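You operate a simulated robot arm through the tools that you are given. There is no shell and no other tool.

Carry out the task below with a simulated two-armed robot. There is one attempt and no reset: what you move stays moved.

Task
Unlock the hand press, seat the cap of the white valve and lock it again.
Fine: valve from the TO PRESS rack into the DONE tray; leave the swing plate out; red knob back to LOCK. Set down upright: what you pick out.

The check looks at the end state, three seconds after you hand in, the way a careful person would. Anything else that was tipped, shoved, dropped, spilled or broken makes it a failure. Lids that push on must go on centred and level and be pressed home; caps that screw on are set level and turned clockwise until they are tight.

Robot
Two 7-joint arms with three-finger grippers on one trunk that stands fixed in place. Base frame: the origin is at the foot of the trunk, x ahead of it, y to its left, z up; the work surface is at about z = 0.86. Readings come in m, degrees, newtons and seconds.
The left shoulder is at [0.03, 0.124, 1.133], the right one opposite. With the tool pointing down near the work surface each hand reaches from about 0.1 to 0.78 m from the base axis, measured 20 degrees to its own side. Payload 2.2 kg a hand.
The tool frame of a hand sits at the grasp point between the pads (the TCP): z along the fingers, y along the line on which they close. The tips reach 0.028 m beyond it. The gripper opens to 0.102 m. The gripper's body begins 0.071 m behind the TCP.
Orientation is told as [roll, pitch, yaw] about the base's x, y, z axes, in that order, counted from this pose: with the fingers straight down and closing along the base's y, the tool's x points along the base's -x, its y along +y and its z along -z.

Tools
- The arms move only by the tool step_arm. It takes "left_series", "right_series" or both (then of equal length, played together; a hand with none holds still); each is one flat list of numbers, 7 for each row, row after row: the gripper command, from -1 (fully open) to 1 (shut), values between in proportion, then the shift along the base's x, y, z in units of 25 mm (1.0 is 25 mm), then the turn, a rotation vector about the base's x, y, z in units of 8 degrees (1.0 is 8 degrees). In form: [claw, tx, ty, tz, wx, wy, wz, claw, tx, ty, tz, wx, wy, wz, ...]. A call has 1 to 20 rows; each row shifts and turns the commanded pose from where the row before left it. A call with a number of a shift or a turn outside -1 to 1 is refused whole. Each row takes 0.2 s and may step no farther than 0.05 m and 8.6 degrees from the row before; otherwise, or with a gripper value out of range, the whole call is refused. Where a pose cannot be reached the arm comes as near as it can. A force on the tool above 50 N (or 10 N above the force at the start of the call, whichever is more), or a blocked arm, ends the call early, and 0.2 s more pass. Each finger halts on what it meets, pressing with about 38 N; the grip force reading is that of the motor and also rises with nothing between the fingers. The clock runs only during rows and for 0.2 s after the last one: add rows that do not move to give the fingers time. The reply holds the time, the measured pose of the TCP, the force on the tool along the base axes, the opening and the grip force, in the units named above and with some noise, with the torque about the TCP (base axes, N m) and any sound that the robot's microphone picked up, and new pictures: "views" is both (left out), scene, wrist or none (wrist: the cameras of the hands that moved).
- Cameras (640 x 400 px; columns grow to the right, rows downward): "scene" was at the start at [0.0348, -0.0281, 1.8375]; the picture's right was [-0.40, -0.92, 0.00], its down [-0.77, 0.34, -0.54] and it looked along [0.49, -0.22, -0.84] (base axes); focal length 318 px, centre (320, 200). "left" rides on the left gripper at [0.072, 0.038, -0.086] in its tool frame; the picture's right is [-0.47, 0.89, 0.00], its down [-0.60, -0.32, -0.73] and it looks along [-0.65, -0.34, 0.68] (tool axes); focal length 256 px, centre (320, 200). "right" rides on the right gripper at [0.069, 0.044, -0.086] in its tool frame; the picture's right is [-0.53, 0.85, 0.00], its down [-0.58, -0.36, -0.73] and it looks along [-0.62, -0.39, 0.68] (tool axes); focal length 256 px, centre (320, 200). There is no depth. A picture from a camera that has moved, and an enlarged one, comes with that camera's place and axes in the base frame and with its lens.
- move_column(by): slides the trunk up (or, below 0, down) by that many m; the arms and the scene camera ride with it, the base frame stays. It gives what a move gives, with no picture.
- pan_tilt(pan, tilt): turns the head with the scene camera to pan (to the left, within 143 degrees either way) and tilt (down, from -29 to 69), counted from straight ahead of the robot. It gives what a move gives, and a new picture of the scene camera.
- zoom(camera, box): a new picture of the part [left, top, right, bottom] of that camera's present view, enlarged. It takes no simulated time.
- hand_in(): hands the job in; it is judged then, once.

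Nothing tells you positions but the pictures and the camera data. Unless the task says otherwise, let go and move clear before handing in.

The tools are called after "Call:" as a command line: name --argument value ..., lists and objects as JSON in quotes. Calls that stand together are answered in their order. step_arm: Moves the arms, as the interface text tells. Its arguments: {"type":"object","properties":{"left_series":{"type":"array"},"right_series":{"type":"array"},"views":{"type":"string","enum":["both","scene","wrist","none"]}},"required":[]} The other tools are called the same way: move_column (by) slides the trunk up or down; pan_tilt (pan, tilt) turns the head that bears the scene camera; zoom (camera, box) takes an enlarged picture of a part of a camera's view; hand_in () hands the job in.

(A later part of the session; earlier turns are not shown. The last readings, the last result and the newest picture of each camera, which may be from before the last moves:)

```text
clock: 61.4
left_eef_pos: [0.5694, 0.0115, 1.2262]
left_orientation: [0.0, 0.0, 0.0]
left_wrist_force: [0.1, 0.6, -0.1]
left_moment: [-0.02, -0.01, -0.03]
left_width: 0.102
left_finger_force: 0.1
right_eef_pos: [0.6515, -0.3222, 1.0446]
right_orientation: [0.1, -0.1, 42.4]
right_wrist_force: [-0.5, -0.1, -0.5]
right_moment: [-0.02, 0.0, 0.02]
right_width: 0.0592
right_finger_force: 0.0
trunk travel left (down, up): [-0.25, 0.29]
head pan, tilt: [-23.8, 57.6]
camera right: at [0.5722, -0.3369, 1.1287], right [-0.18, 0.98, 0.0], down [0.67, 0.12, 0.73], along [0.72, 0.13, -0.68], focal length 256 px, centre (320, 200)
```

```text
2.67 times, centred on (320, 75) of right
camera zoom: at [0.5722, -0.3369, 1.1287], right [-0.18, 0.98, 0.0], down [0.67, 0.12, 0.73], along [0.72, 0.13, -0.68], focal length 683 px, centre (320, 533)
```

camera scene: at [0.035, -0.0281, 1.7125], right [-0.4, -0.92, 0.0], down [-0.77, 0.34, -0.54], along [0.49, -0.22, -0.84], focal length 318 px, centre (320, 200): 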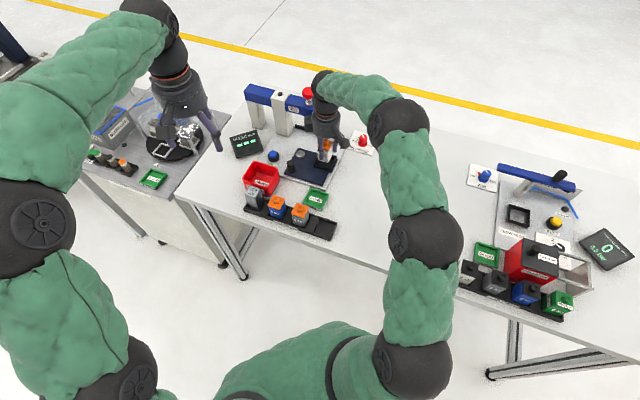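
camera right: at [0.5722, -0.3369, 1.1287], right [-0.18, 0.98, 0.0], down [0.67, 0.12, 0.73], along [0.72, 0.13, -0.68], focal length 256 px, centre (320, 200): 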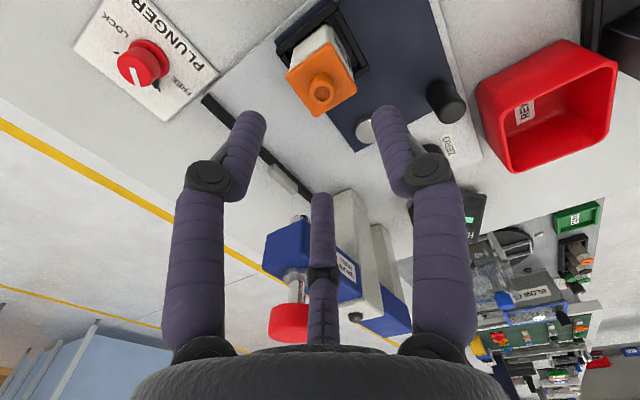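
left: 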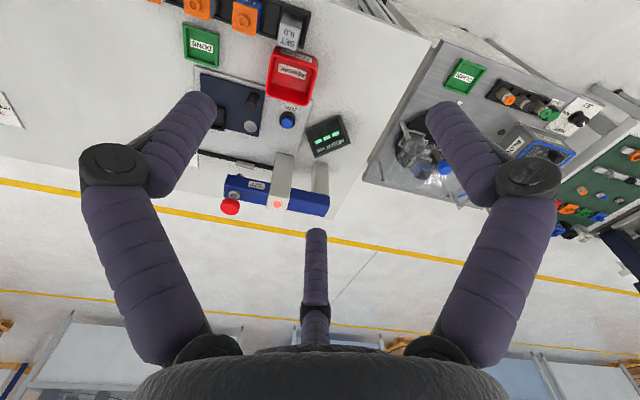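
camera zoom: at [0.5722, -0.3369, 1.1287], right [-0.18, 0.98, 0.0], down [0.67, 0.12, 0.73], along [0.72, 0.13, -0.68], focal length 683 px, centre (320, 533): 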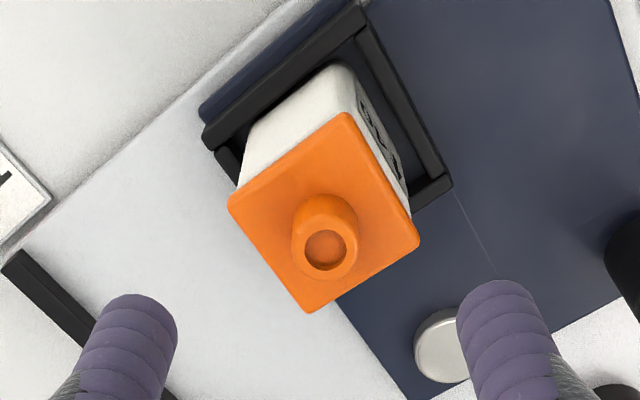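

The valve stands upright in the nest with its cap on. Next is the swing plate, with the pivot near (0.708, -0.253) and the handle near (0.664, -0.202). I'll move the hand above the handle and check.

Call:
step_arm --right_series '[-0.16, 0.08, 0.8, 0, 0, 0, 0, -0.16, 0.08, 0.8, 0, 0, 0, 0, -0.16, 0.08, 0.8, 0, 0, 0, 0, -0.16, 0.08, 0.8, 0, 0, 0, 0, -0.16, 0.08, 0.8, 0, 0, 0, 0, -0.16, 0.1, 0.8, 0, 0, 0, 0, -0.16, 0, 0, 0, 0, 0, 0]' --views "both"

Call:
zoom --camera "right" --box '[220, 0, 420, 150]'

Call:
zoom --camera "scene" --box '[265, 120, 355, 190]'

```text
clock: 63.0
left_eef_pos: [0.5707, 0.0117, 1.2273]
left_orientation: [-0.1, -0.1, 0.0]
left_wrist_force: [-0.2, -0.6, 0.3]
left_moment: [0.0, -0.01, -0.02]
left_width: 0.102
left_finger_force: 0.0
right_eef_pos: [0.6656, -0.2016, 1.0454]
right_orientation: [0.0, -0.1, 42.4]
right_wrist_force: [-0.5, 0.3, -0.2]
right_moment: [0.01, -0.01, 0.01]
right_width: 0.0592
right_finger_force: 0.1
trunk travel left (down, up): [-0.25, 0.29]
head pan, tilt: [-23.8, 57.6]
camera scene: at [0.0348, -0.0285, 1.7125], right [-0.4, -0.92, 0.0], down [-0.77, 0.34, -0.54], along [0.49, -0.22, -0.84], focal length 318 px, centre (320, 200)
camera right: at [0.5851, -0.2168, 1.1299], right [-0.17, 0.98, 0.0], down [0.67, 0.12, 0.73], along [0.72, 0.13, -0.68], focal length 256 px, centre (320, 200)
```

scene: 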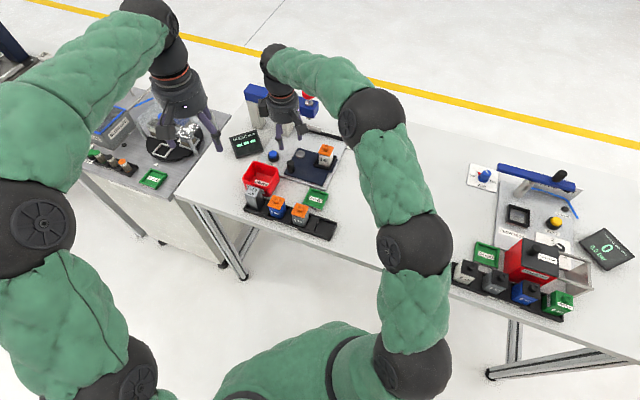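
right: 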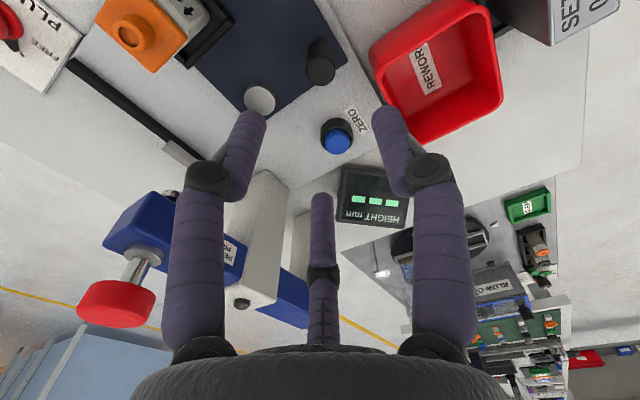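

```text
2.67 times, centred on (320, 75) of right
camera zoom: at [0.5851, -0.2168, 1.1299], right [-0.17, 0.98, 0.0], down [0.67, 0.12, 0.73], along [0.72, 0.13, -0.68], focal length 683 px, centre (320, 533)
```

zoom: 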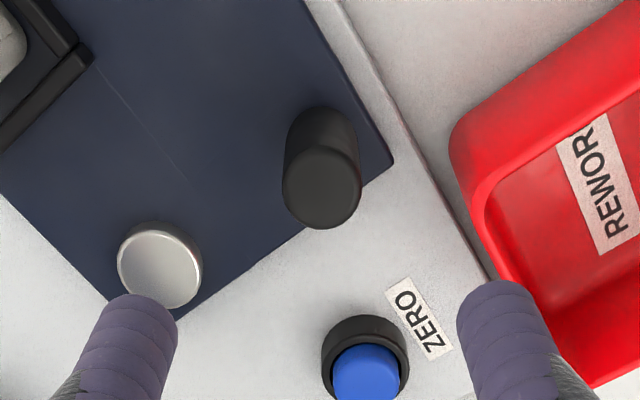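

```text
5.71 times, centred on (310, 155) of scene
camera zoom: at [0.0348, -0.0285, 1.7125], right [-0.4, -0.92, 0.0], down [-0.77, 0.34, -0.54], along [0.49, -0.22, -0.84], focal length 1820 px, centre (377, 457)
```

zoom: 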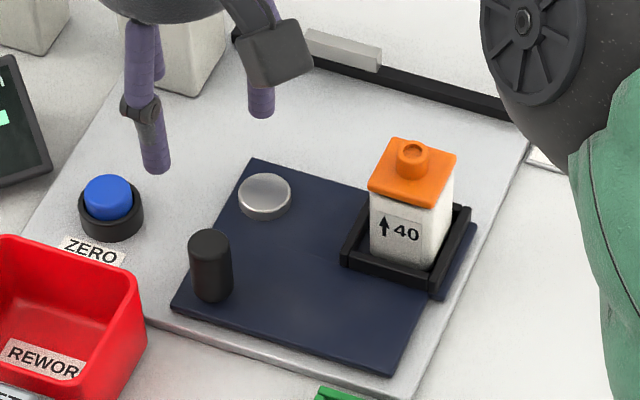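

Call:
zoom --camera "scene" --box '[235, 140, 315, 210]'

Call:
zoom --camera "right" --box '[290, 0, 440, 110]'

```text
5.71 times, centred on (275, 175) of scene
camera zoom: at [0.0348, -0.0285, 1.7125], right [-0.4, -0.92, 0.0], down [-0.77, 0.34, -0.54], along [0.49, -0.22, -0.84], focal length 1820 px, centre (577, 343)
```

zoom: 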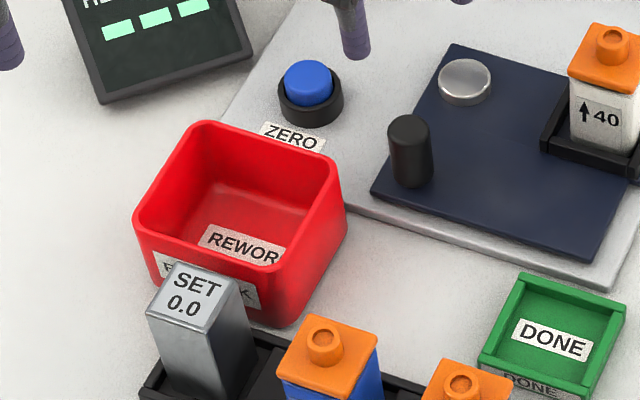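

```text
3.64 times, centred on (365, 55) of right
camera zoom: at [0.5851, -0.2168, 1.1299], right [-0.17, 0.98, 0.0], down [0.67, 0.12, 0.73], along [0.72, 0.13, -0.68], focal length 931 px, centre (156, 727)
```

zoom: 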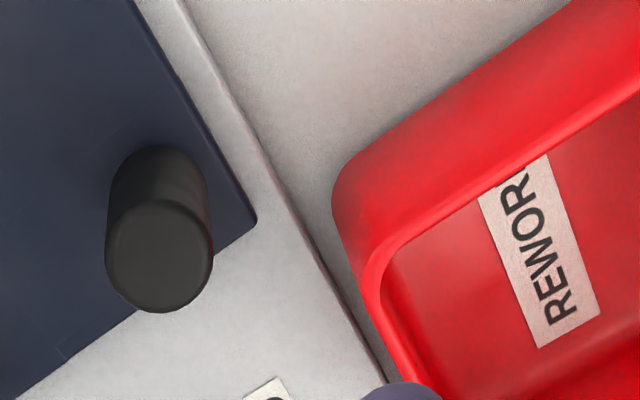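

The REWORK bin corner is about 20 mm clear of the nearest finger. I'll lower around the handle with a narrower opening.

Call:
step_arm --right_series '[-0.02, -0.14, -0.04, -0.8, 0, 0, 0, -0.02, 0, 0, -0.9, 0, 0, 0, -0.02, 0, 0, -0.9, 0, 0, 0, -0.02, 0, 0, -0.9, 0, 0, 0, -0.02, 0, 0, -0.9, 0, 0, 0, -0.02, 0, 0, -0.6, 0, 0, 0, -0.02, 0, 0, 0, 0, 0, 0]' --views "wrist"

Call:
zoom --camera "right" --box '[220, 50, 420, 200]'

Call:
zoom --camera "scene" --box '[265, 120, 355, 190]'

```text
clock: 64.6
left_eef_pos: [0.5716, 0.0127, 1.2276]
left_orientation: [0.0, 0.0, 0.0]
left_wrist_force: [0.4, -0.6, 0.9]
left_moment: [0.0, 0.0, -0.02]
left_width: 0.102
left_finger_force: 0.1
right_eef_pos: [0.6588, -0.2027, 0.92]
right_orientation: [0.0, 0.0, 42.4]
right_wrist_force: [0.5, -0.6, 0.3]
right_moment: [0.01, -0.04, 0.02]
right_width: 0.0522
right_finger_force: 0.0
trunk travel left (down, up): [-0.25, 0.29]
head pan, tilt: [-23.8, 57.6]
camera right: at [0.5814, -0.2181, 1.0045], right [-0.18, 0.98, 0.0], down [0.67, 0.12, 0.73], along [0.72, 0.13, -0.68], focal length 256 px, centre (320, 200)
```

right: 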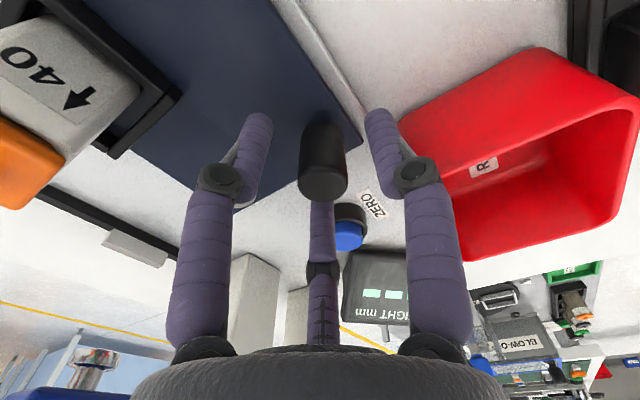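

```text
2.67 times, centred on (320, 125) of right
camera zoom: at [0.5814, -0.2181, 1.0045], right [-0.18, 0.98, 0.0], down [0.67, 0.12, 0.73], along [0.72, 0.13, -0.68], focal length 683 px, centre (320, 400)
```

zoom: 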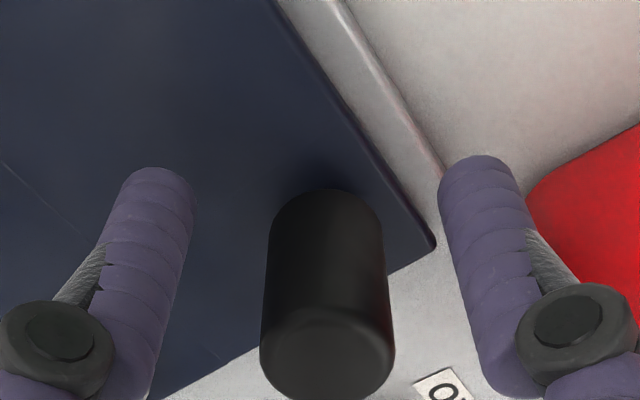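

```text
5.71 times, centred on (310, 155) of scene
camera zoom: at [0.0347, -0.0281, 1.7126], right [-0.4, -0.92, 0.0], down [-0.77, 0.34, -0.54], along [0.49, -0.22, -0.84], focal length 1820 px, centre (377, 457)
```

zoom: 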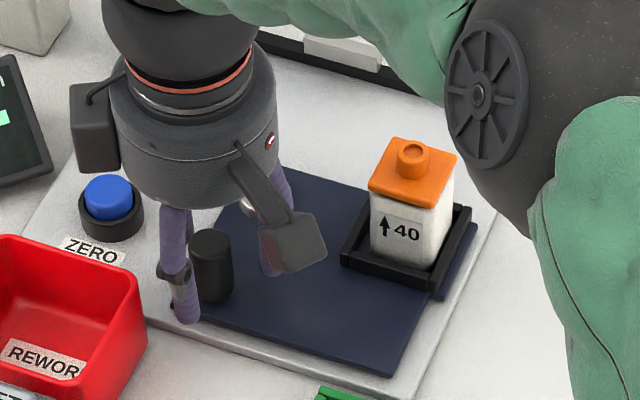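

Call:
step_arm --right_series '[0.2, 0, 0, 0, 0, 0, 0, 0.38, 0, 0, 0, 0, 0, 0, 0.38, 0, 0, 0, 0, 0, 0]' --views "wrist"

Call:
zoom --camera "right" --box '[220, 50, 420, 200]'

```text
clock: 65.4
left_eef_pos: [0.5708, 0.0118, 1.227]
left_orientation: [0.0, 0.0, 0.0]
left_wrist_force: [0.7, 0.6, -0.4]
left_moment: [-0.04, -0.04, -0.02]
left_width: 0.1022
left_finger_force: 0.0
right_eef_pos: [0.6597, -0.2028, 0.9198]
right_orientation: [0.1, -0.2, 42.4]
right_wrist_force: [0.5, -0.1, -0.8]
right_moment: [-0.02, 0.02, 0.03]
right_width: 0.0313
right_finger_force: 0.0
trunk travel left (down, up): [-0.25, 0.29]
head pan, tilt: [-23.8, 57.6]
camera right: at [0.5815, -0.218, 1.0045], right [-0.18, 0.98, 0.0], down [0.67, 0.12, 0.73], along [0.72, 0.13, -0.68], focal length 256 px, centre (320, 200)
```

right: 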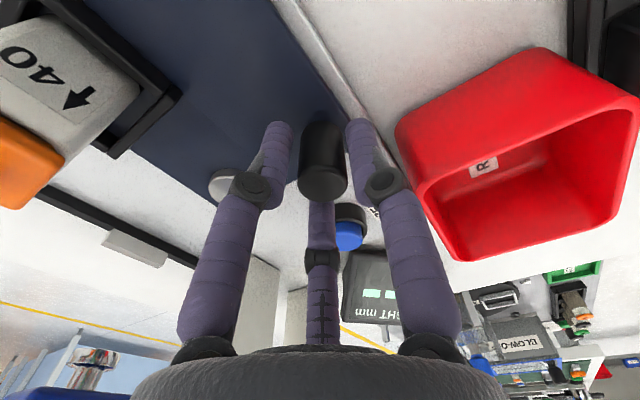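

```text
2.67 times, centred on (320, 125) of right
camera zoom: at [0.5815, -0.218, 1.0045], right [-0.18, 0.98, 0.0], down [0.67, 0.12, 0.73], along [0.72, 0.13, -0.68], focal length 683 px, centre (320, 400)
```

zoom: 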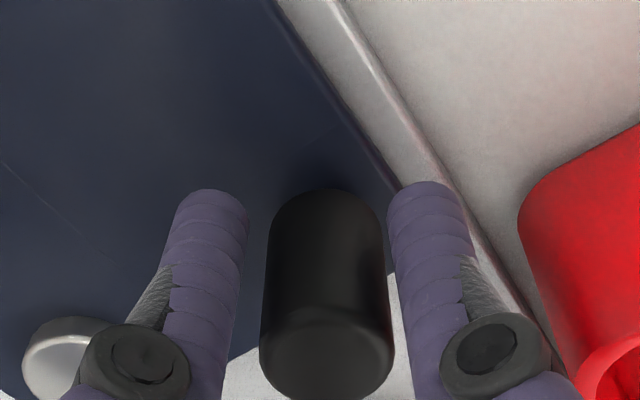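

The handle is caged without any force on it. I'll swing the plate in counter-clockwise, starting with the first third of the arc and checking it moves.

Call:
step_arm --right_series '[0.38, -0.15, -0.17, 0, 0, 0, 0, 0.38, -0.146, -0.17, 0, 0, 0, 0, 0.38, -0.24, -0.38, 0, 0, 0, 0, 0.38, -0.18, -0.416, 0, 0, 0, 0, 0.38, 0, 0, 0, 0, 0, 0]' --views "wrist"

Call:
zoom --camera "scene" --box '[265, 110, 365, 190]'

```text
clock: 66.6
left_eef_pos: [0.5699, 0.0137, 1.2265]
left_orientation: [0.0, 0.1, -0.1]
left_wrist_force: [-0.4, 0.4, -0.2]
left_moment: [0.02, -0.01, 0.01]
left_width: 0.102
left_finger_force: 0.0
right_eef_pos: [0.6428, -0.2301, 0.9188]
right_orientation: [-0.1, -0.1, 42.4]
right_wrist_force: [0.7, 0.3, 1.5]
right_moment: [-0.02, -0.03, 0.01]
right_width: 0.0318
right_finger_force: 0.0
trunk travel left (down, up): [-0.25, 0.29]
head pan, tilt: [-23.8, 57.6]
camera right: at [0.5635, -0.2455, 1.0038], right [-0.18, 0.98, 0.0], down [0.67, 0.12, 0.73], along [0.72, 0.13, -0.68], focal length 256 px, centre (320, 200)
```

right: 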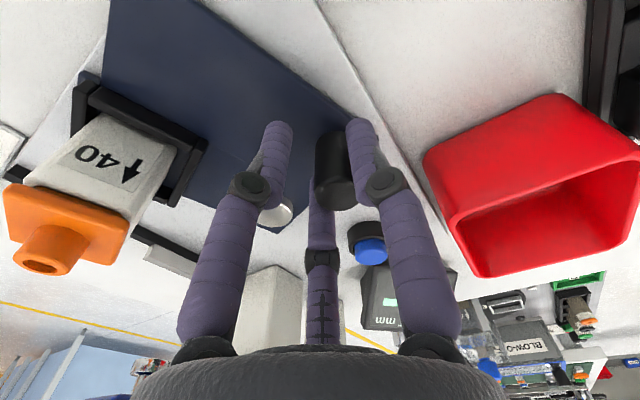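

```text
5.00 times, centred on (315, 150) of scene
camera zoom: at [0.035, -0.028, 1.7125], right [-0.4, -0.92, 0.0], down [-0.77, 0.34, -0.54], along [0.49, -0.22, -0.84], focal length 1592 px, centre (345, 450)
```

zoom: 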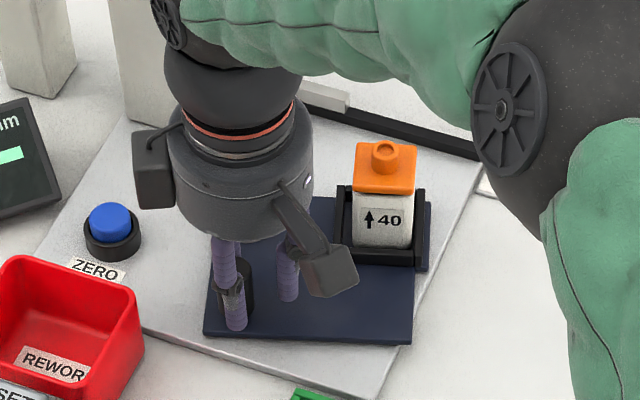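

The plate is swinging and the valve stays upright, so I'll continue the arc.

Call:
step_arm --right_series '[0.38, -0.112, -0.436, 0, 0, 0, 0, 0.38, -0.04, -0.448, 0, 0, 0, 0, 0.38, 0.028, -0.448, 0, 0, 0, 0, 0.38, 0.1, -0.44, 0, 0, 0, 0, 0.38, 0, 0, 0, 0, 0, 0]' --views "wrist"

Call:
zoom --camera "scene" --box '[265, 90, 385, 190]'

```text
clock: 67.8
left_eef_pos: [0.5699, 0.0129, 1.2261]
left_orientation: [-0.1, 0.1, 0.0]
left_wrist_force: [-0.2, 0.2, 0.3]
left_moment: [-0.01, -0.01, -0.01]
left_width: 0.1022
left_finger_force: 0.1
right_eef_pos: [0.6418, -0.2774, 0.918]
right_orientation: [0.1, -0.1, 42.4]
right_wrist_force: [0.3, 1.2, -0.2]
right_moment: [-0.06, 0.01, -0.01]
right_width: 0.0314
right_finger_force: 0.0
trunk travel left (down, up): [-0.25, 0.29]
head pan, tilt: [-23.8, 57.6]
camera right: at [0.5626, -0.2915, 1.0029], right [-0.18, 0.98, 0.0], down [0.67, 0.12, 0.73], along [0.72, 0.13, -0.68], focal length 256 px, centre (320, 200)
```

right: 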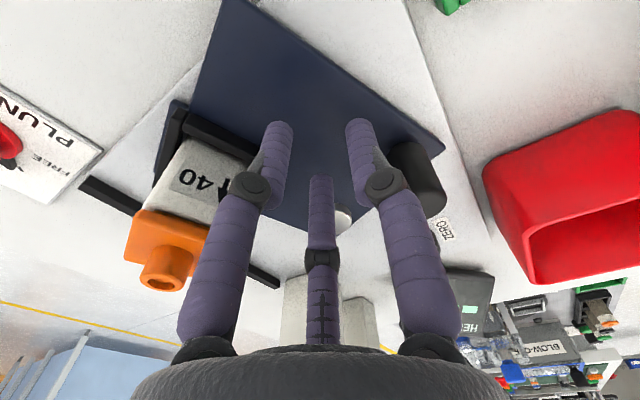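

```text
4.00 times, centred on (325, 140) of scene
camera zoom: at [0.0348, -0.0279, 1.7126], right [-0.4, -0.92, 0.0], down [-0.77, 0.34, -0.54], along [0.49, -0.22, -0.84], focal length 1274 px, centre (300, 440)
```

zoom: 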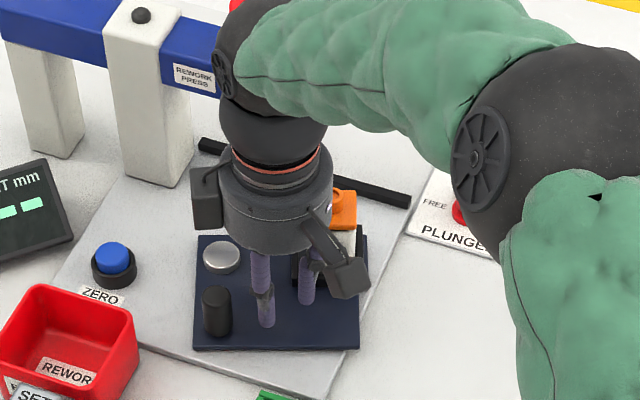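

The handle slipped between two fingers of the loose cage, with the plate about 21° along. I'll lift, re-centre over the handle near (0.6455, -0.2237) and hold it with a tighter cage.

Call:
step_arm --right_series '[0.38, 0, 0, 0.8, 0, 0, 0, 0.2, 0, 0, 1, 0, 0, 0, 0, 0, 0, 0.8, 0, 0, 0, 0, 0.05, 0.716, 0, 0, 0, 0, 0, 0.05, 0.716, 0, 0, 0, 0, 0, 0.05, 0.716, 0, 0, 0, 0, 0, 0, 0, 0, 0, 0, 0]' --views "wrist"

Call:
zoom --camera "scene" --box '[265, 90, 385, 190]'

Call:
zoom --camera "right" --box '[220, 30, 420, 180]'

```text
clock: 69.4
left_eef_pos: [0.5689, 0.0125, 1.227]
left_orientation: [0.1, 0.0, 0.0]
left_wrist_force: [-0.7, -0.4, -0.7]
left_moment: [-0.01, 0.0, 0.01]
left_width: 0.1018
left_finger_force: 0.1
right_eef_pos: [0.6473, -0.2211, 0.9825]
right_orientation: [0.0, -0.1, 42.4]
right_wrist_force: [0.3, -0.2, -0.1]
right_moment: [0.01, -0.02, -0.01]
right_width: 0.051
right_finger_force: 0.3
trunk travel left (down, up): [-0.25, 0.29]
head pan, tilt: [-23.8, 57.6]
camera right: at [0.5676, -0.2359, 1.067], right [-0.17, 0.98, 0.0], down [0.67, 0.12, 0.73], along [0.72, 0.13, -0.68], focal length 256 px, centre (320, 200)
```

right: 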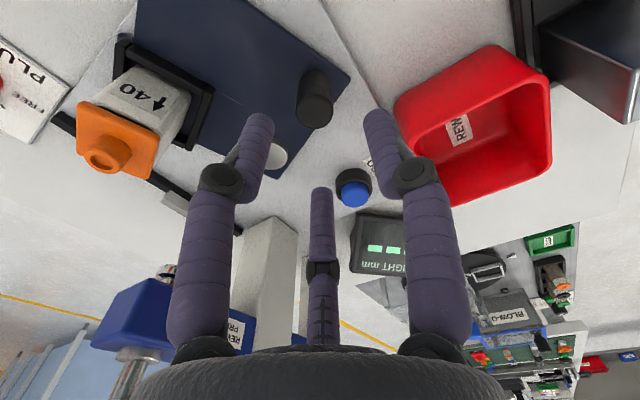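

```text
4.00 times, centred on (325, 140) of scene
camera zoom: at [0.0347, -0.0285, 1.7125], right [-0.4, -0.92, 0.0], down [-0.77, 0.34, -0.54], along [0.49, -0.22, -0.84], focal length 1274 px, centre (300, 440)
```

zoom: 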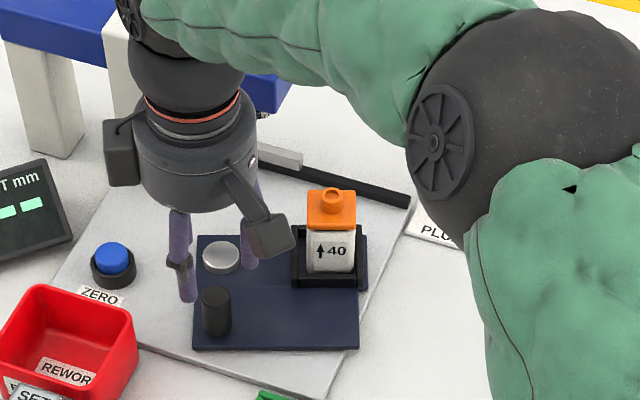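

```text
2.67 times, centred on (320, 105) of right
camera zoom: at [0.5676, -0.2359, 1.067], right [-0.17, 0.98, 0.0], down [0.67, 0.12, 0.73], along [0.72, 0.13, -0.68], focal length 683 px, centre (320, 453)
```

zoom: 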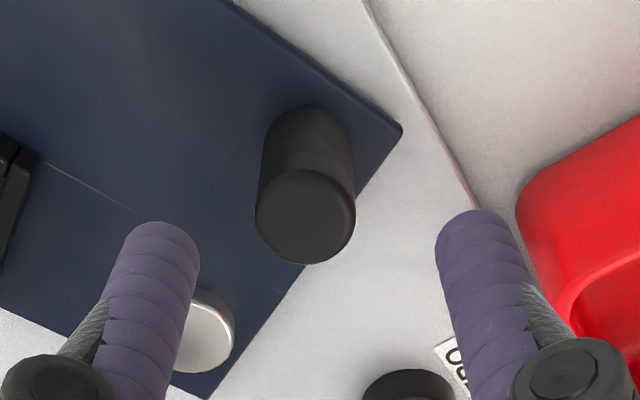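

Call:
step_arm --right_series '[0, -0.11, -0.136, -0.4, 0, 0, 0, 0, 0, 0, -0.75, 0, 0, 0, 0, 0, 0, -0.75, 0, 0, 0, 0, 0, 0, -0.65, 0, 0, 0, 0.2, 0, 0, 0, 0, 0, 0, 0.4, 0, 0, 0, 0, 0, 0, 0.46, 0, 0, 0, 0, 0, 0, 0.46, 0, 0, 0, 0, 0, 0]' --views "wrist"

Call:
zoom --camera "right" --box '[220, 50, 420, 200]'

```text
clock: 71.2
left_eef_pos: [0.5697, 0.0127, 1.2262]
left_orientation: [0.0, 0.0, 0.0]
left_wrist_force: [-0.6, 0.4, 0.6]
left_moment: [0.01, -0.02, 0.01]
left_width: 0.1022
left_finger_force: 0.1
right_eef_pos: [0.6451, -0.2245, 0.9204]
right_orientation: [0.0, -0.1, 42.4]
right_wrist_force: [0.5, 0.4, 1.0]
right_moment: [-0.01, -0.02, 0.02]
right_width: 0.0274
right_finger_force: 0.1
trunk travel left (down, up): [-0.25, 0.29]
head pan, tilt: [-23.8, 57.6]
camera right: at [0.5649, -0.2397, 1.0043], right [-0.18, 0.98, 0.0], down [0.67, 0.12, 0.73], along [0.72, 0.13, -0.68], focal length 256 px, centre (320, 200)
```

right: 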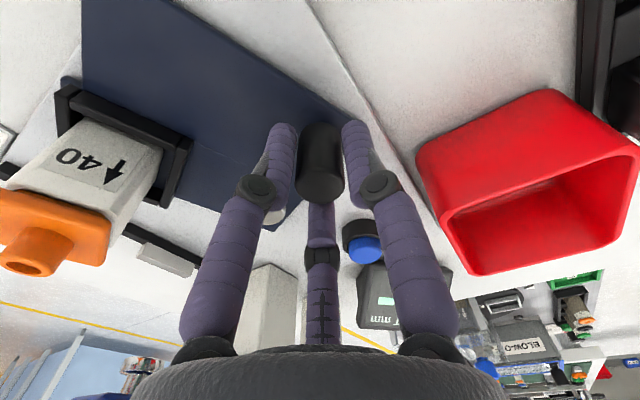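

```text
2.67 times, centred on (320, 125) of right
camera zoom: at [0.5649, -0.2397, 1.0043], right [-0.18, 0.98, 0.0], down [0.67, 0.12, 0.73], along [0.72, 0.13, -0.68], focal length 683 px, centre (320, 400)
```

zoom: 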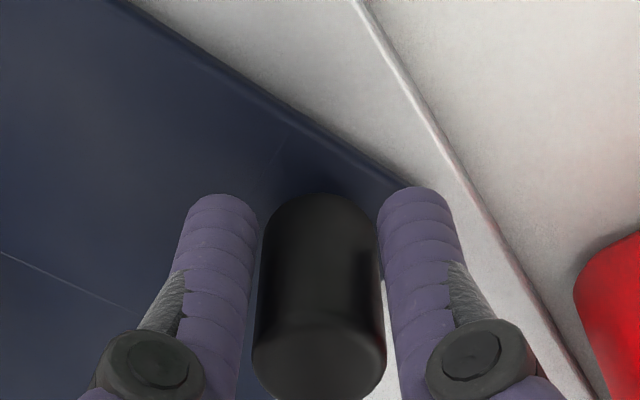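

Call:
step_arm --right_series '[0.46, -0.074, -0.204, 0, 0, 0, 0, 0.46, -0.074, -0.204, 0, 0, 0, 0, 0.46, -0.084, -0.424, 0, 0, 0, 0, 0.46, -0.024, -0.428, 0, 0, 0, 0, 0.46, 0.044, -0.432, 0, 0, 0, 0, 0.46, 0, 0, 0, 0, 0, 0]' --views "wrist"

Call:
zoom --camera "scene" --box '[265, 90, 385, 190]'

```text
clock: 72.6
left_eef_pos: [0.5692, 0.0122, 1.2257]
left_orientation: [0.0, 0.0, 0.0]
left_wrist_force: [-0.3, 0.5, 0.1]
left_moment: [0.02, -0.01, 0.02]
left_width: 0.102
left_finger_force: 0.1
right_eef_pos: [0.6386, -0.2667, 0.9212]
right_orientation: [0.0, -0.1, 42.4]
right_wrist_force: [-0.8, 1.0, -0.2]
right_moment: [-0.03, -0.01, 0.0]
right_width: 0.0277
right_finger_force: 0.1
trunk travel left (down, up): [-0.25, 0.29]
head pan, tilt: [-23.8, 57.6]
camera right: at [0.559, -0.2819, 1.0053], right [-0.18, 0.98, 0.0], down [0.67, 0.12, 0.73], along [0.72, 0.13, -0.68], focal length 256 px, centre (320, 200)
```

right: 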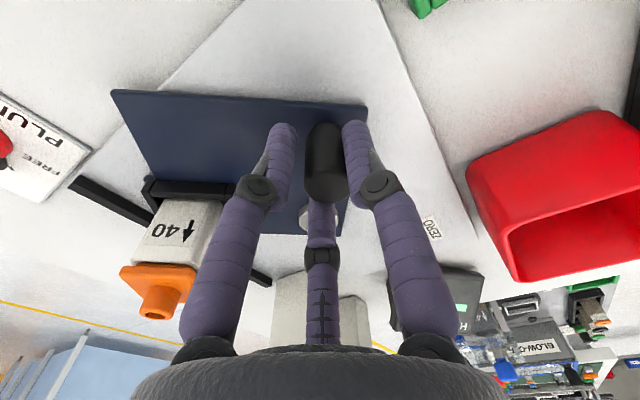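

```text
4.00 times, centred on (325, 140) of scene
camera zoom: at [0.035, -0.0278, 1.7125], right [-0.4, -0.92, 0.0], down [-0.77, 0.34, -0.54], along [0.49, -0.22, -0.84], focal length 1274 px, centre (300, 440)
```

zoom: 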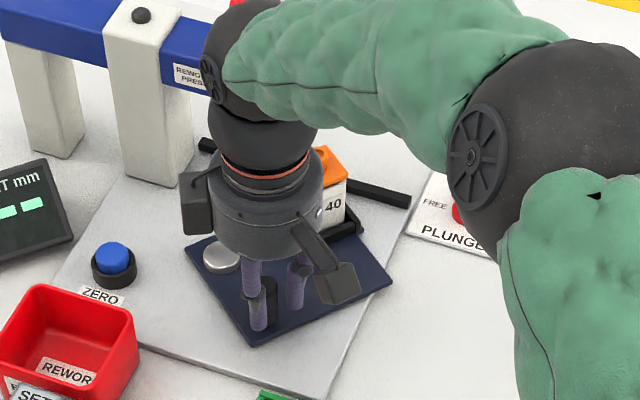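

The tighter cage is holding. I'll continue toward the under-press position.

Call:
step_arm --right_series '[0.46, 0.108, -0.416, 0, 0, 0, 0, 0.46, 0.164, -0.4, 0, 0, 0, 0, 0.46, 0.228, -0.368, 0, 0, 0, 0, 0.46, 0.138, -0.166, 0, 0, 0, 0, 0.46, 0, 0, 0, 0, 0, 0]' --views "wrist"

Call:
zoom --camera "scene" --box '[265, 90, 385, 190]'

Call:
zoom --camera "right" --box '[130, 150, 400, 350]'

```text
clock: 73.8
left_eef_pos: [0.5701, 0.0123, 1.2269]
left_orientation: [0.0, 0.0, 0.0]
left_wrist_force: [-0.4, -0.3, 0.3]
left_moment: [-0.02, 0.03, 0.0]
left_width: 0.1019
left_finger_force: 0.0
right_eef_pos: [0.6532, -0.3014, 0.9209]
right_orientation: [-0.2, 0.0, 42.3]
right_wrist_force: [0.5, 0.0, 0.1]
right_moment: [0.01, 0.0, -0.02]
right_width: 0.0276
right_finger_force: 0.0
trunk travel left (down, up): [-0.25, 0.29]
head pan, tilt: [-23.8, 57.6]
camera right: at [0.5742, -0.3164, 1.0051], right [-0.18, 0.98, 0.0], down [0.67, 0.12, 0.73], along [0.72, 0.13, -0.68], focal length 256 px, centre (320, 200)
```

right: 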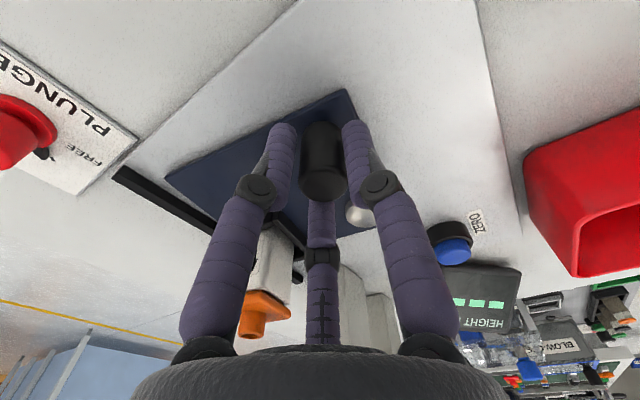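

```text
4.00 times, centred on (325, 140) of scene
camera zoom: at [0.0348, -0.028, 1.7125], right [-0.4, -0.92, 0.0], down [-0.77, 0.34, -0.54], along [0.49, -0.22, -0.84], focal length 1274 px, centre (300, 440)
```

zoom: 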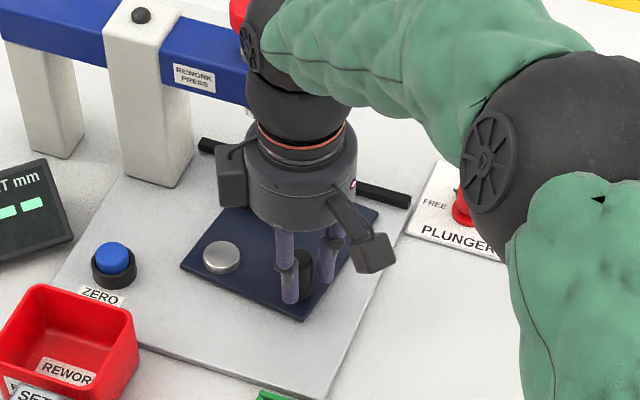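

```text
2.00 times, centred on (265, 250) of right
camera zoom: at [0.5742, -0.3164, 1.0051], right [-0.18, 0.98, 0.0], down [0.67, 0.12, 0.73], along [0.72, 0.13, -0.68], focal length 512 px, centre (430, 100)
```

zoom: 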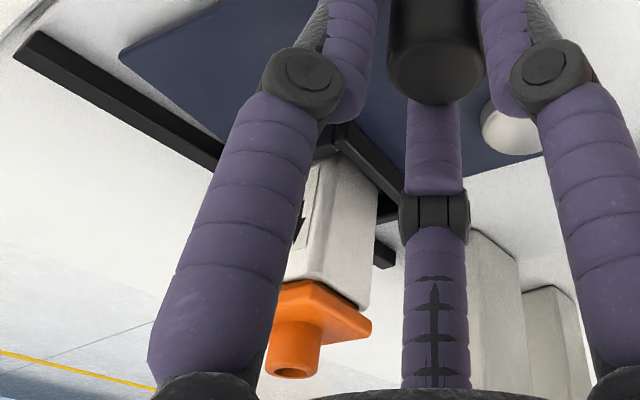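

Call:
step_arm --right_series '[0.46, 0.12, -0.1, 0, 0, 0, 0, 0.46, 0.12, -0.1, 0, 0, 0, 0, 0.46, 0, 0, 0, 0, 0, 0]' --views "none"

Call:
step_arm --right_series '[0.46, 0.1, -0.09, 0, 0, 0, 0, 0.46, 0, 0, 0, 0, 0, 0]' --views "wrist"

Call:
zoom --camera "scene" --box '[265, 90, 385, 190]'

```text
clock: 74.6
left_eef_pos: [0.5707, 0.0124, 1.2257]
left_orientation: [-0.1, 0.1, 0.0]
left_wrist_force: [0.6, -0.6, 0.2]
left_moment: [0.0, 0.01, -0.03]
left_width: 0.1019
left_finger_force: 0.1
right_eef_pos: [0.6597, -0.3057, 0.9199]
right_orientation: [-0.1, -0.1, 42.3]
right_wrist_force: [-0.6, 0.1, -0.1]
right_moment: [0.0, 0.03, -0.03]
right_width: 0.0274
right_finger_force: 0.1
trunk travel left (down, up): [-0.25, 0.29]
head pan, tilt: [-23.8, 57.6]
```

```text
clock: 75.2
left_eef_pos: [0.5695, 0.0126, 1.2269]
left_orientation: [0.0, 0.1, 0.0]
left_wrist_force: [-0.6, 0.5, -0.1]
left_moment: [0.01, -0.03, 0.01]
left_width: 0.1022
left_finger_force: 0.1
right_eef_pos: [0.6611, -0.3079, 0.9199]
right_orientation: [0.0, -0.1, 42.3]
right_wrist_force: [0.6, -0.3, -0.3]
right_moment: [0.02, 0.0, 0.0]
right_width: 0.0274
right_finger_force: 0.1
trunk travel left (down, up): [-0.25, 0.29]
head pan, tilt: [-23.8, 57.6]
camera right: at [0.5828, -0.323, 1.0043], right [-0.18, 0.98, 0.0], down [0.67, 0.12, 0.73], along [0.72, 0.13, -0.68], focal length 256 px, centre (320, 200)
```

right: 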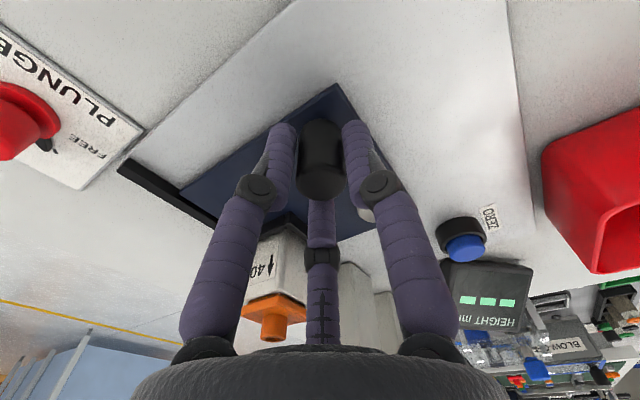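

```text
4.00 times, centred on (325, 140) of scene
camera zoom: at [0.0348, -0.028, 1.7125], right [-0.4, -0.92, 0.0], down [-0.77, 0.34, -0.54], along [0.49, -0.22, -0.84], focal length 1274 px, centre (300, 440)
```

zoom: 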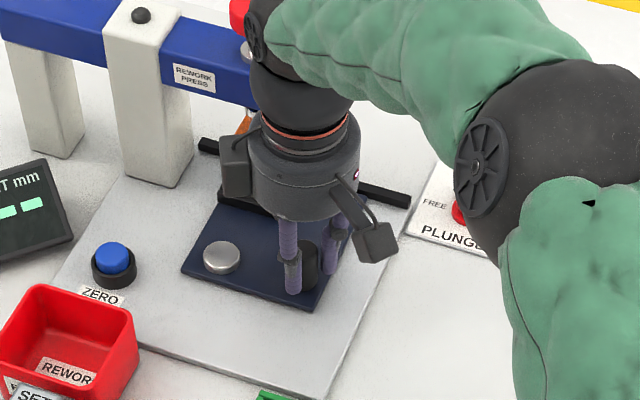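

Call:
step_arm --right_series '[0.46, 0.08, -0.07, 0, 0, 0, 0, 0.46, 0, 0, 0, 0, 0, 0]' --views "none"

Call:
step_arm --right_series '[0.46, 0.08, -0.07, 0, 0, 0, 0, 0.46, 0, 0, 0, 0, 0, 0]' --views "none"

Call:
zoom --camera "scene" --box '[265, 90, 385, 190]'

Call:
zoom --camera "right" --box '[120, 80, 400, 350]'

```text
clock: 75.8
left_eef_pos: [0.5694, 0.0129, 1.2268]
left_orientation: [0.0, 0.1, 0.0]
left_wrist_force: [-0.9, -0.6, -0.1]
left_moment: [0.02, 0.0, 0.01]
left_width: 0.1018
left_finger_force: 0.1
right_eef_pos: [0.6643, -0.3092, 0.9191]
right_orientation: [-0.1, 0.0, 42.4]
right_wrist_force: [-2.2, 2.8, 0.0]
right_moment: [0.07, 0.12, -0.04]
right_width: 0.0301
right_finger_force: 2.1
trunk travel left (down, up): [-0.25, 0.29]
head pan, tilt: [-23.8, 57.6]
```

```text
clock: 76.4
left_eef_pos: [0.5681, 0.0135, 1.2269]
left_orientation: [0.0, 0.1, 0.0]
left_wrist_force: [-1.2, 0.7, -0.5]
left_moment: [0.02, -0.02, -0.01]
left_width: 0.102
left_finger_force: 0.1
right_eef_pos: [0.6652, -0.3099, 0.9194]
right_orientation: [0.0, 0.0, 42.4]
right_wrist_force: [-5.1, 6.9, 0.3]
right_moment: [0.14, 0.2, -0.03]
right_width: 0.0332
right_finger_force: 3.8
trunk travel left (down, up): [-0.25, 0.29]
head pan, tilt: [-23.8, 57.6]
```

```text
4.00 times, centred on (325, 140) of scene
camera zoom: at [0.0341, -0.0271, 1.7126], right [-0.4, -0.92, 0.0], down [-0.77, 0.34, -0.54], along [0.49, -0.22, -0.84], focal length 1274 px, centre (300, 440)
```

zoom: 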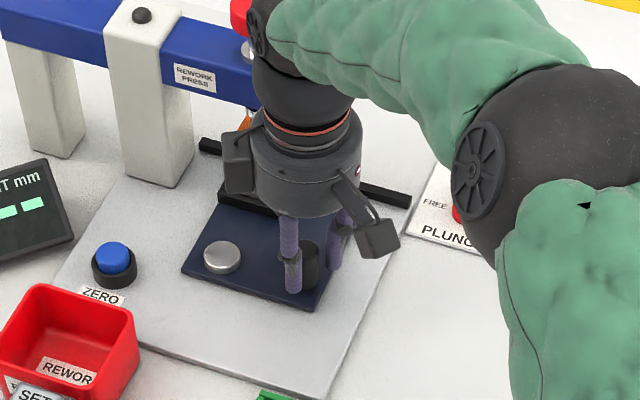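

```text
1.48 times, centred on (260, 215) of right
camera zoom: at [0.5861, -0.3258, 1.0039], right [-0.18, 0.98, 0.0], down [0.67, 0.12, 0.73], along [0.72, 0.13, -0.68], focal length 379 px, centre (409, 178)
```

zoom: 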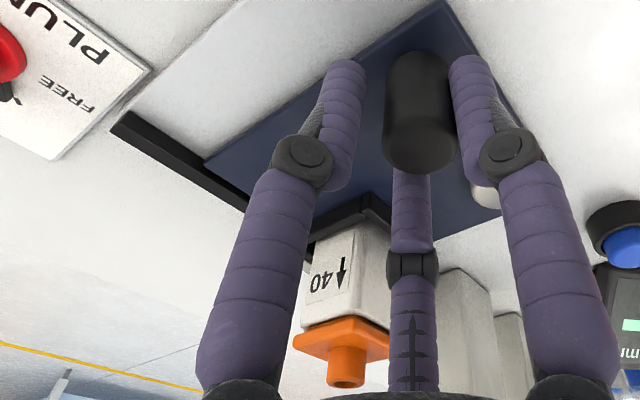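

The plate is against its stop, with force rising to about 9 N. I'll open, lift straight up clear of the press, then re-orient for pressing: fingers closed, tilted 25° outward, yaw about -15°.

Call:
step_arm --right_series '[0.2, -0.03, 0.03, 0, 0, 0, 0, 0, 0, 0, 0, 0, 0, 0, 0, 0, 0, 0, 0, 0, 0, 0, 0, 0, 0.5, 0, 0, 0, 0, 0, 0, 0.9, 0, 0, 0, 0, 0, 0, 1, 0, 0, 0, 0, 0, 0, 1, 0, 0, 0, 0, 0, 0, 1, 0, 0, 0, 0, 0, 0, 1, 0, 0, 0, 0, 0, 0, 1, 0, 0, 0, 0, 0, 0, 1, 0, 0, 0, 0, 0, 0, 1, 0, 0, 0, 0, 0, 0, 0.8, 0, 0, 0]' --views "both"

Call:
zoom --camera "scene" --box '[265, 70, 385, 190]'

```text
clock: 79.2
left_eef_pos: [0.5707, 0.0126, 1.2269]
left_orientation: [0.0, 0.0, 0.0]
left_wrist_force: [0.3, -0.4, -0.1]
left_moment: [0.01, 0.01, 0.04]
left_width: 0.1024
left_finger_force: 0.0
right_eef_pos: [0.6653, -0.3123, 1.1515]
right_orientation: [-0.1, 0.0, 42.4]
right_wrist_force: [-0.2, -0.6, 0.2]
right_moment: [-0.01, 0.02, -0.01]
right_width: 0.051
right_finger_force: 0.1
trunk travel left (down, up): [-0.25, 0.29]
head pan, tilt: [-23.8, 57.6]
camera scene: at [0.0346, -0.028, 1.7125], right [-0.4, -0.92, 0.0], down [-0.77, 0.34, -0.54], along [0.49, -0.22, -0.84], focal length 318 px, centre (320, 200)
camera right: at [0.5865, -0.3267, 1.2358], right [-0.18, 0.98, 0.0], down [0.67, 0.12, 0.73], along [0.72, 0.13, -0.68], focal length 256 px, centre (320, 200)
```

scene: 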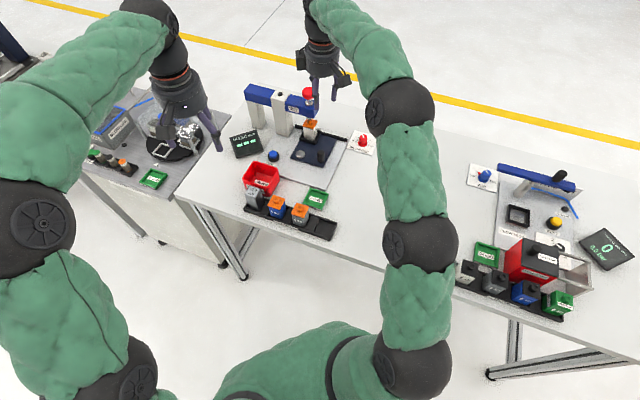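
right: 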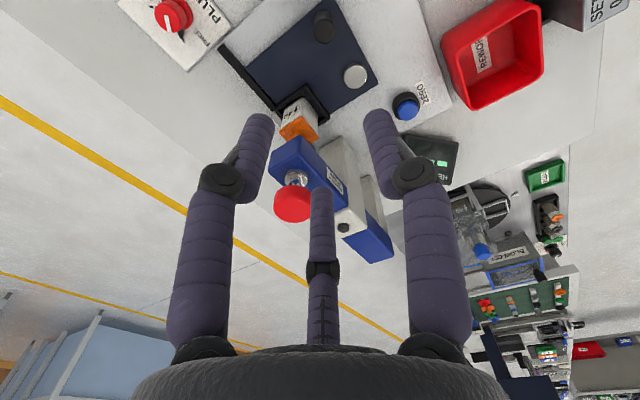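

```text
3.33 times, centred on (325, 130) of scene
camera zoom: at [0.0346, -0.028, 1.7125], right [-0.4, -0.92, 0.0], down [-0.77, 0.34, -0.54], along [0.49, -0.22, -0.84], focal length 1061 px, centre (303, 433)
```

zoom: 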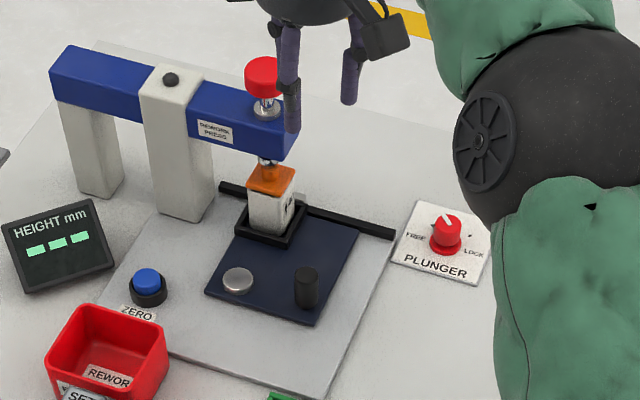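

Now the valve is under the plunger. I'll zoom in to check the alignment of plunger foot and cap, and to measure the red plunger knob.

Call:
zoom --camera "scene" --box '[290, 80, 345, 145]'

Call:
zoom --camera "right" --box '[240, 80, 380, 240]'

Call:
zoom --camera "left" --box '[120, 100, 360, 320]'

```text
6.15 times, centred on (318, 112) of scene
camera zoom: at [0.0346, -0.028, 1.7125], right [-0.4, -0.92, 0.0], down [-0.77, 0.34, -0.54], along [0.49, -0.22, -0.84], focal length 1960 px, centre (335, 738)
```

zoom: 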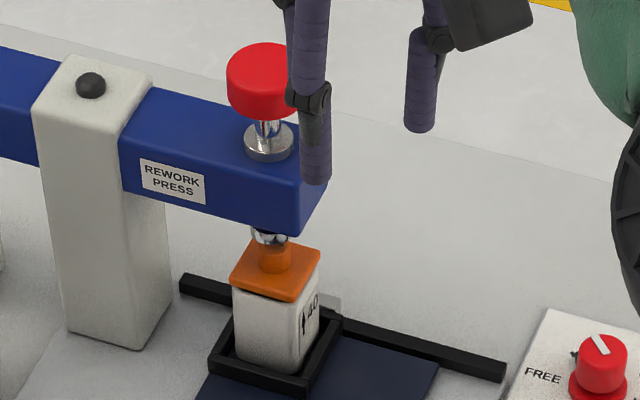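

```text
2.50 times, centred on (310, 160) of right
camera zoom: at [0.5865, -0.3267, 1.2358], right [-0.18, 0.98, 0.0], down [0.67, 0.12, 0.73], along [0.72, 0.13, -0.68], focal length 640 px, centre (345, 300)
```

zoom: 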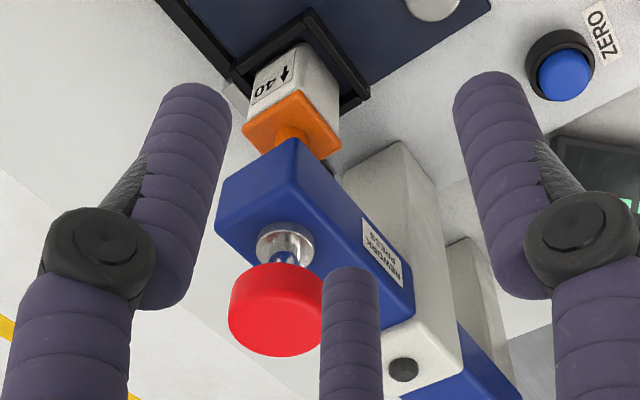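

```text
1.82 times, centred on (240, 210) of left
camera zoom: at [0.4969, 0.0516, 1.3136], right [0.47, 0.89, 0.0], down [0.6, -0.32, 0.73], along [0.65, -0.34, -0.68], focal length 465 px, centre (466, 182)
```

zoom: 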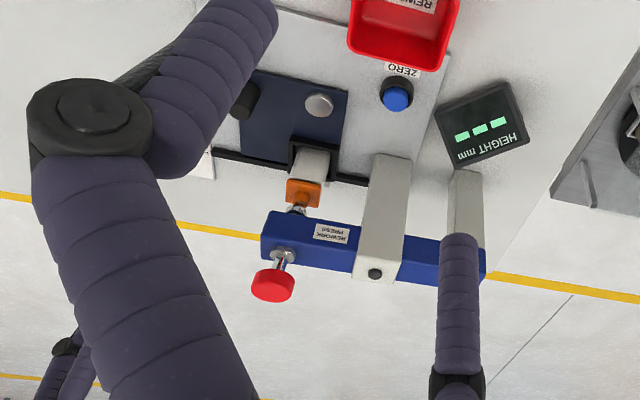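

The cap boss sits right under the plunger foot, and I place the red plunger top at about (0.773, -0.318, 1.077). I'll close the fingers and re-orient here, before moving over it.

Call:
step_arm --right_series '[0.4, 0, 0, 0, 0, 0, -0.883, 0.7, 0, 0, 0, 0, 0, -0.883, 1, 0, 0, 0, 0, 0, -0.883, 1, 0, 0, 0, 0, 0, -0.883, 1, 0, 0, 0, 0, 0, -0.883, 1, 0, 0, 0, 0, 0, -0.883, 1, 0, 0, 0, 0, 0, -0.883, 1, 0, 0, 0, 0, 0, -0.883, 1, 0, 0, 0, -0.196, -0.756, 0, 1, 0, 0, 0, -0.196, -0.756, 0, 1, 0, 0, 0, -0.196, -0.756, 0, 1, 0, 0, 0, -0.196, -0.756, 0, 1, 0, 0, 0, 0, 0, 0]' --views "both"

Call:
zoom --camera "scene" --box '[265, 50, 385, 170]'

```text
clock: 82.0
left_eef_pos: [0.5701, 0.0125, 1.2272]
left_orientation: [0.1, -0.1, 0.0]
left_wrist_force: [0.5, -0.6, -0.3]
left_moment: [0.0, -0.03, 0.0]
left_width: 0.1022
left_finger_force: 0.1
right_eef_pos: [0.6662, -0.3118, 1.1498]
right_orientation: [-0.2, -25.1, -14.0]
right_wrist_force: [1.2, -0.4, -0.4]
right_moment: [0.02, 0.0, -0.02]
right_width: 0.0021
right_finger_force: 31.1
trunk travel left (down, up): [-0.25, 0.29]
head pan, tilt: [-23.8, 57.6]
camera scene: at [0.0354, -0.0281, 1.7125], right [-0.4, -0.92, 0.0], down [-0.77, 0.34, -0.54], along [0.49, -0.22, -0.84], focal length 318 px, centre (320, 200)
camera right: at [0.582, -0.2449, 1.1969], right [0.68, 0.7, 0.22], down [0.12, -0.4, 0.91], along [0.73, -0.59, -0.35], focal length 256 px, centre (320, 200)
```

scene: 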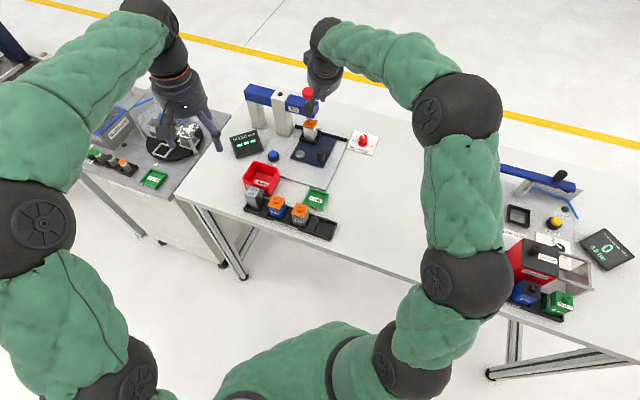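
right: 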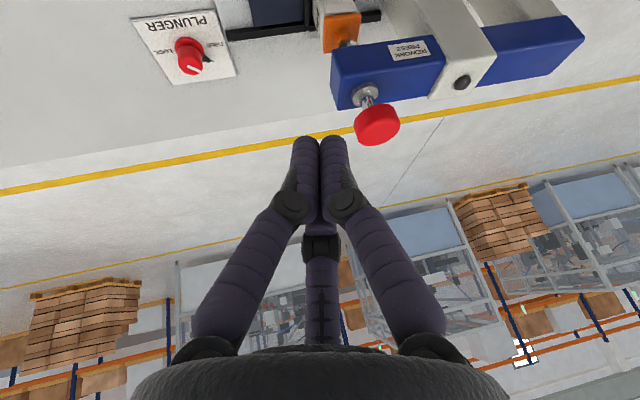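

```text
3.33 times, centred on (325, 110) of scene
camera zoom: at [0.0354, -0.0281, 1.7125], right [-0.4, -0.92, 0.0], down [-0.77, 0.34, -0.54], along [0.49, -0.22, -0.84], focal length 1061 px, centre (303, 500)
```

zoom: 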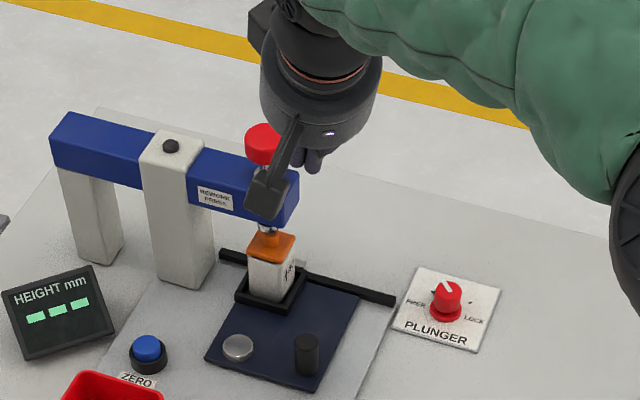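

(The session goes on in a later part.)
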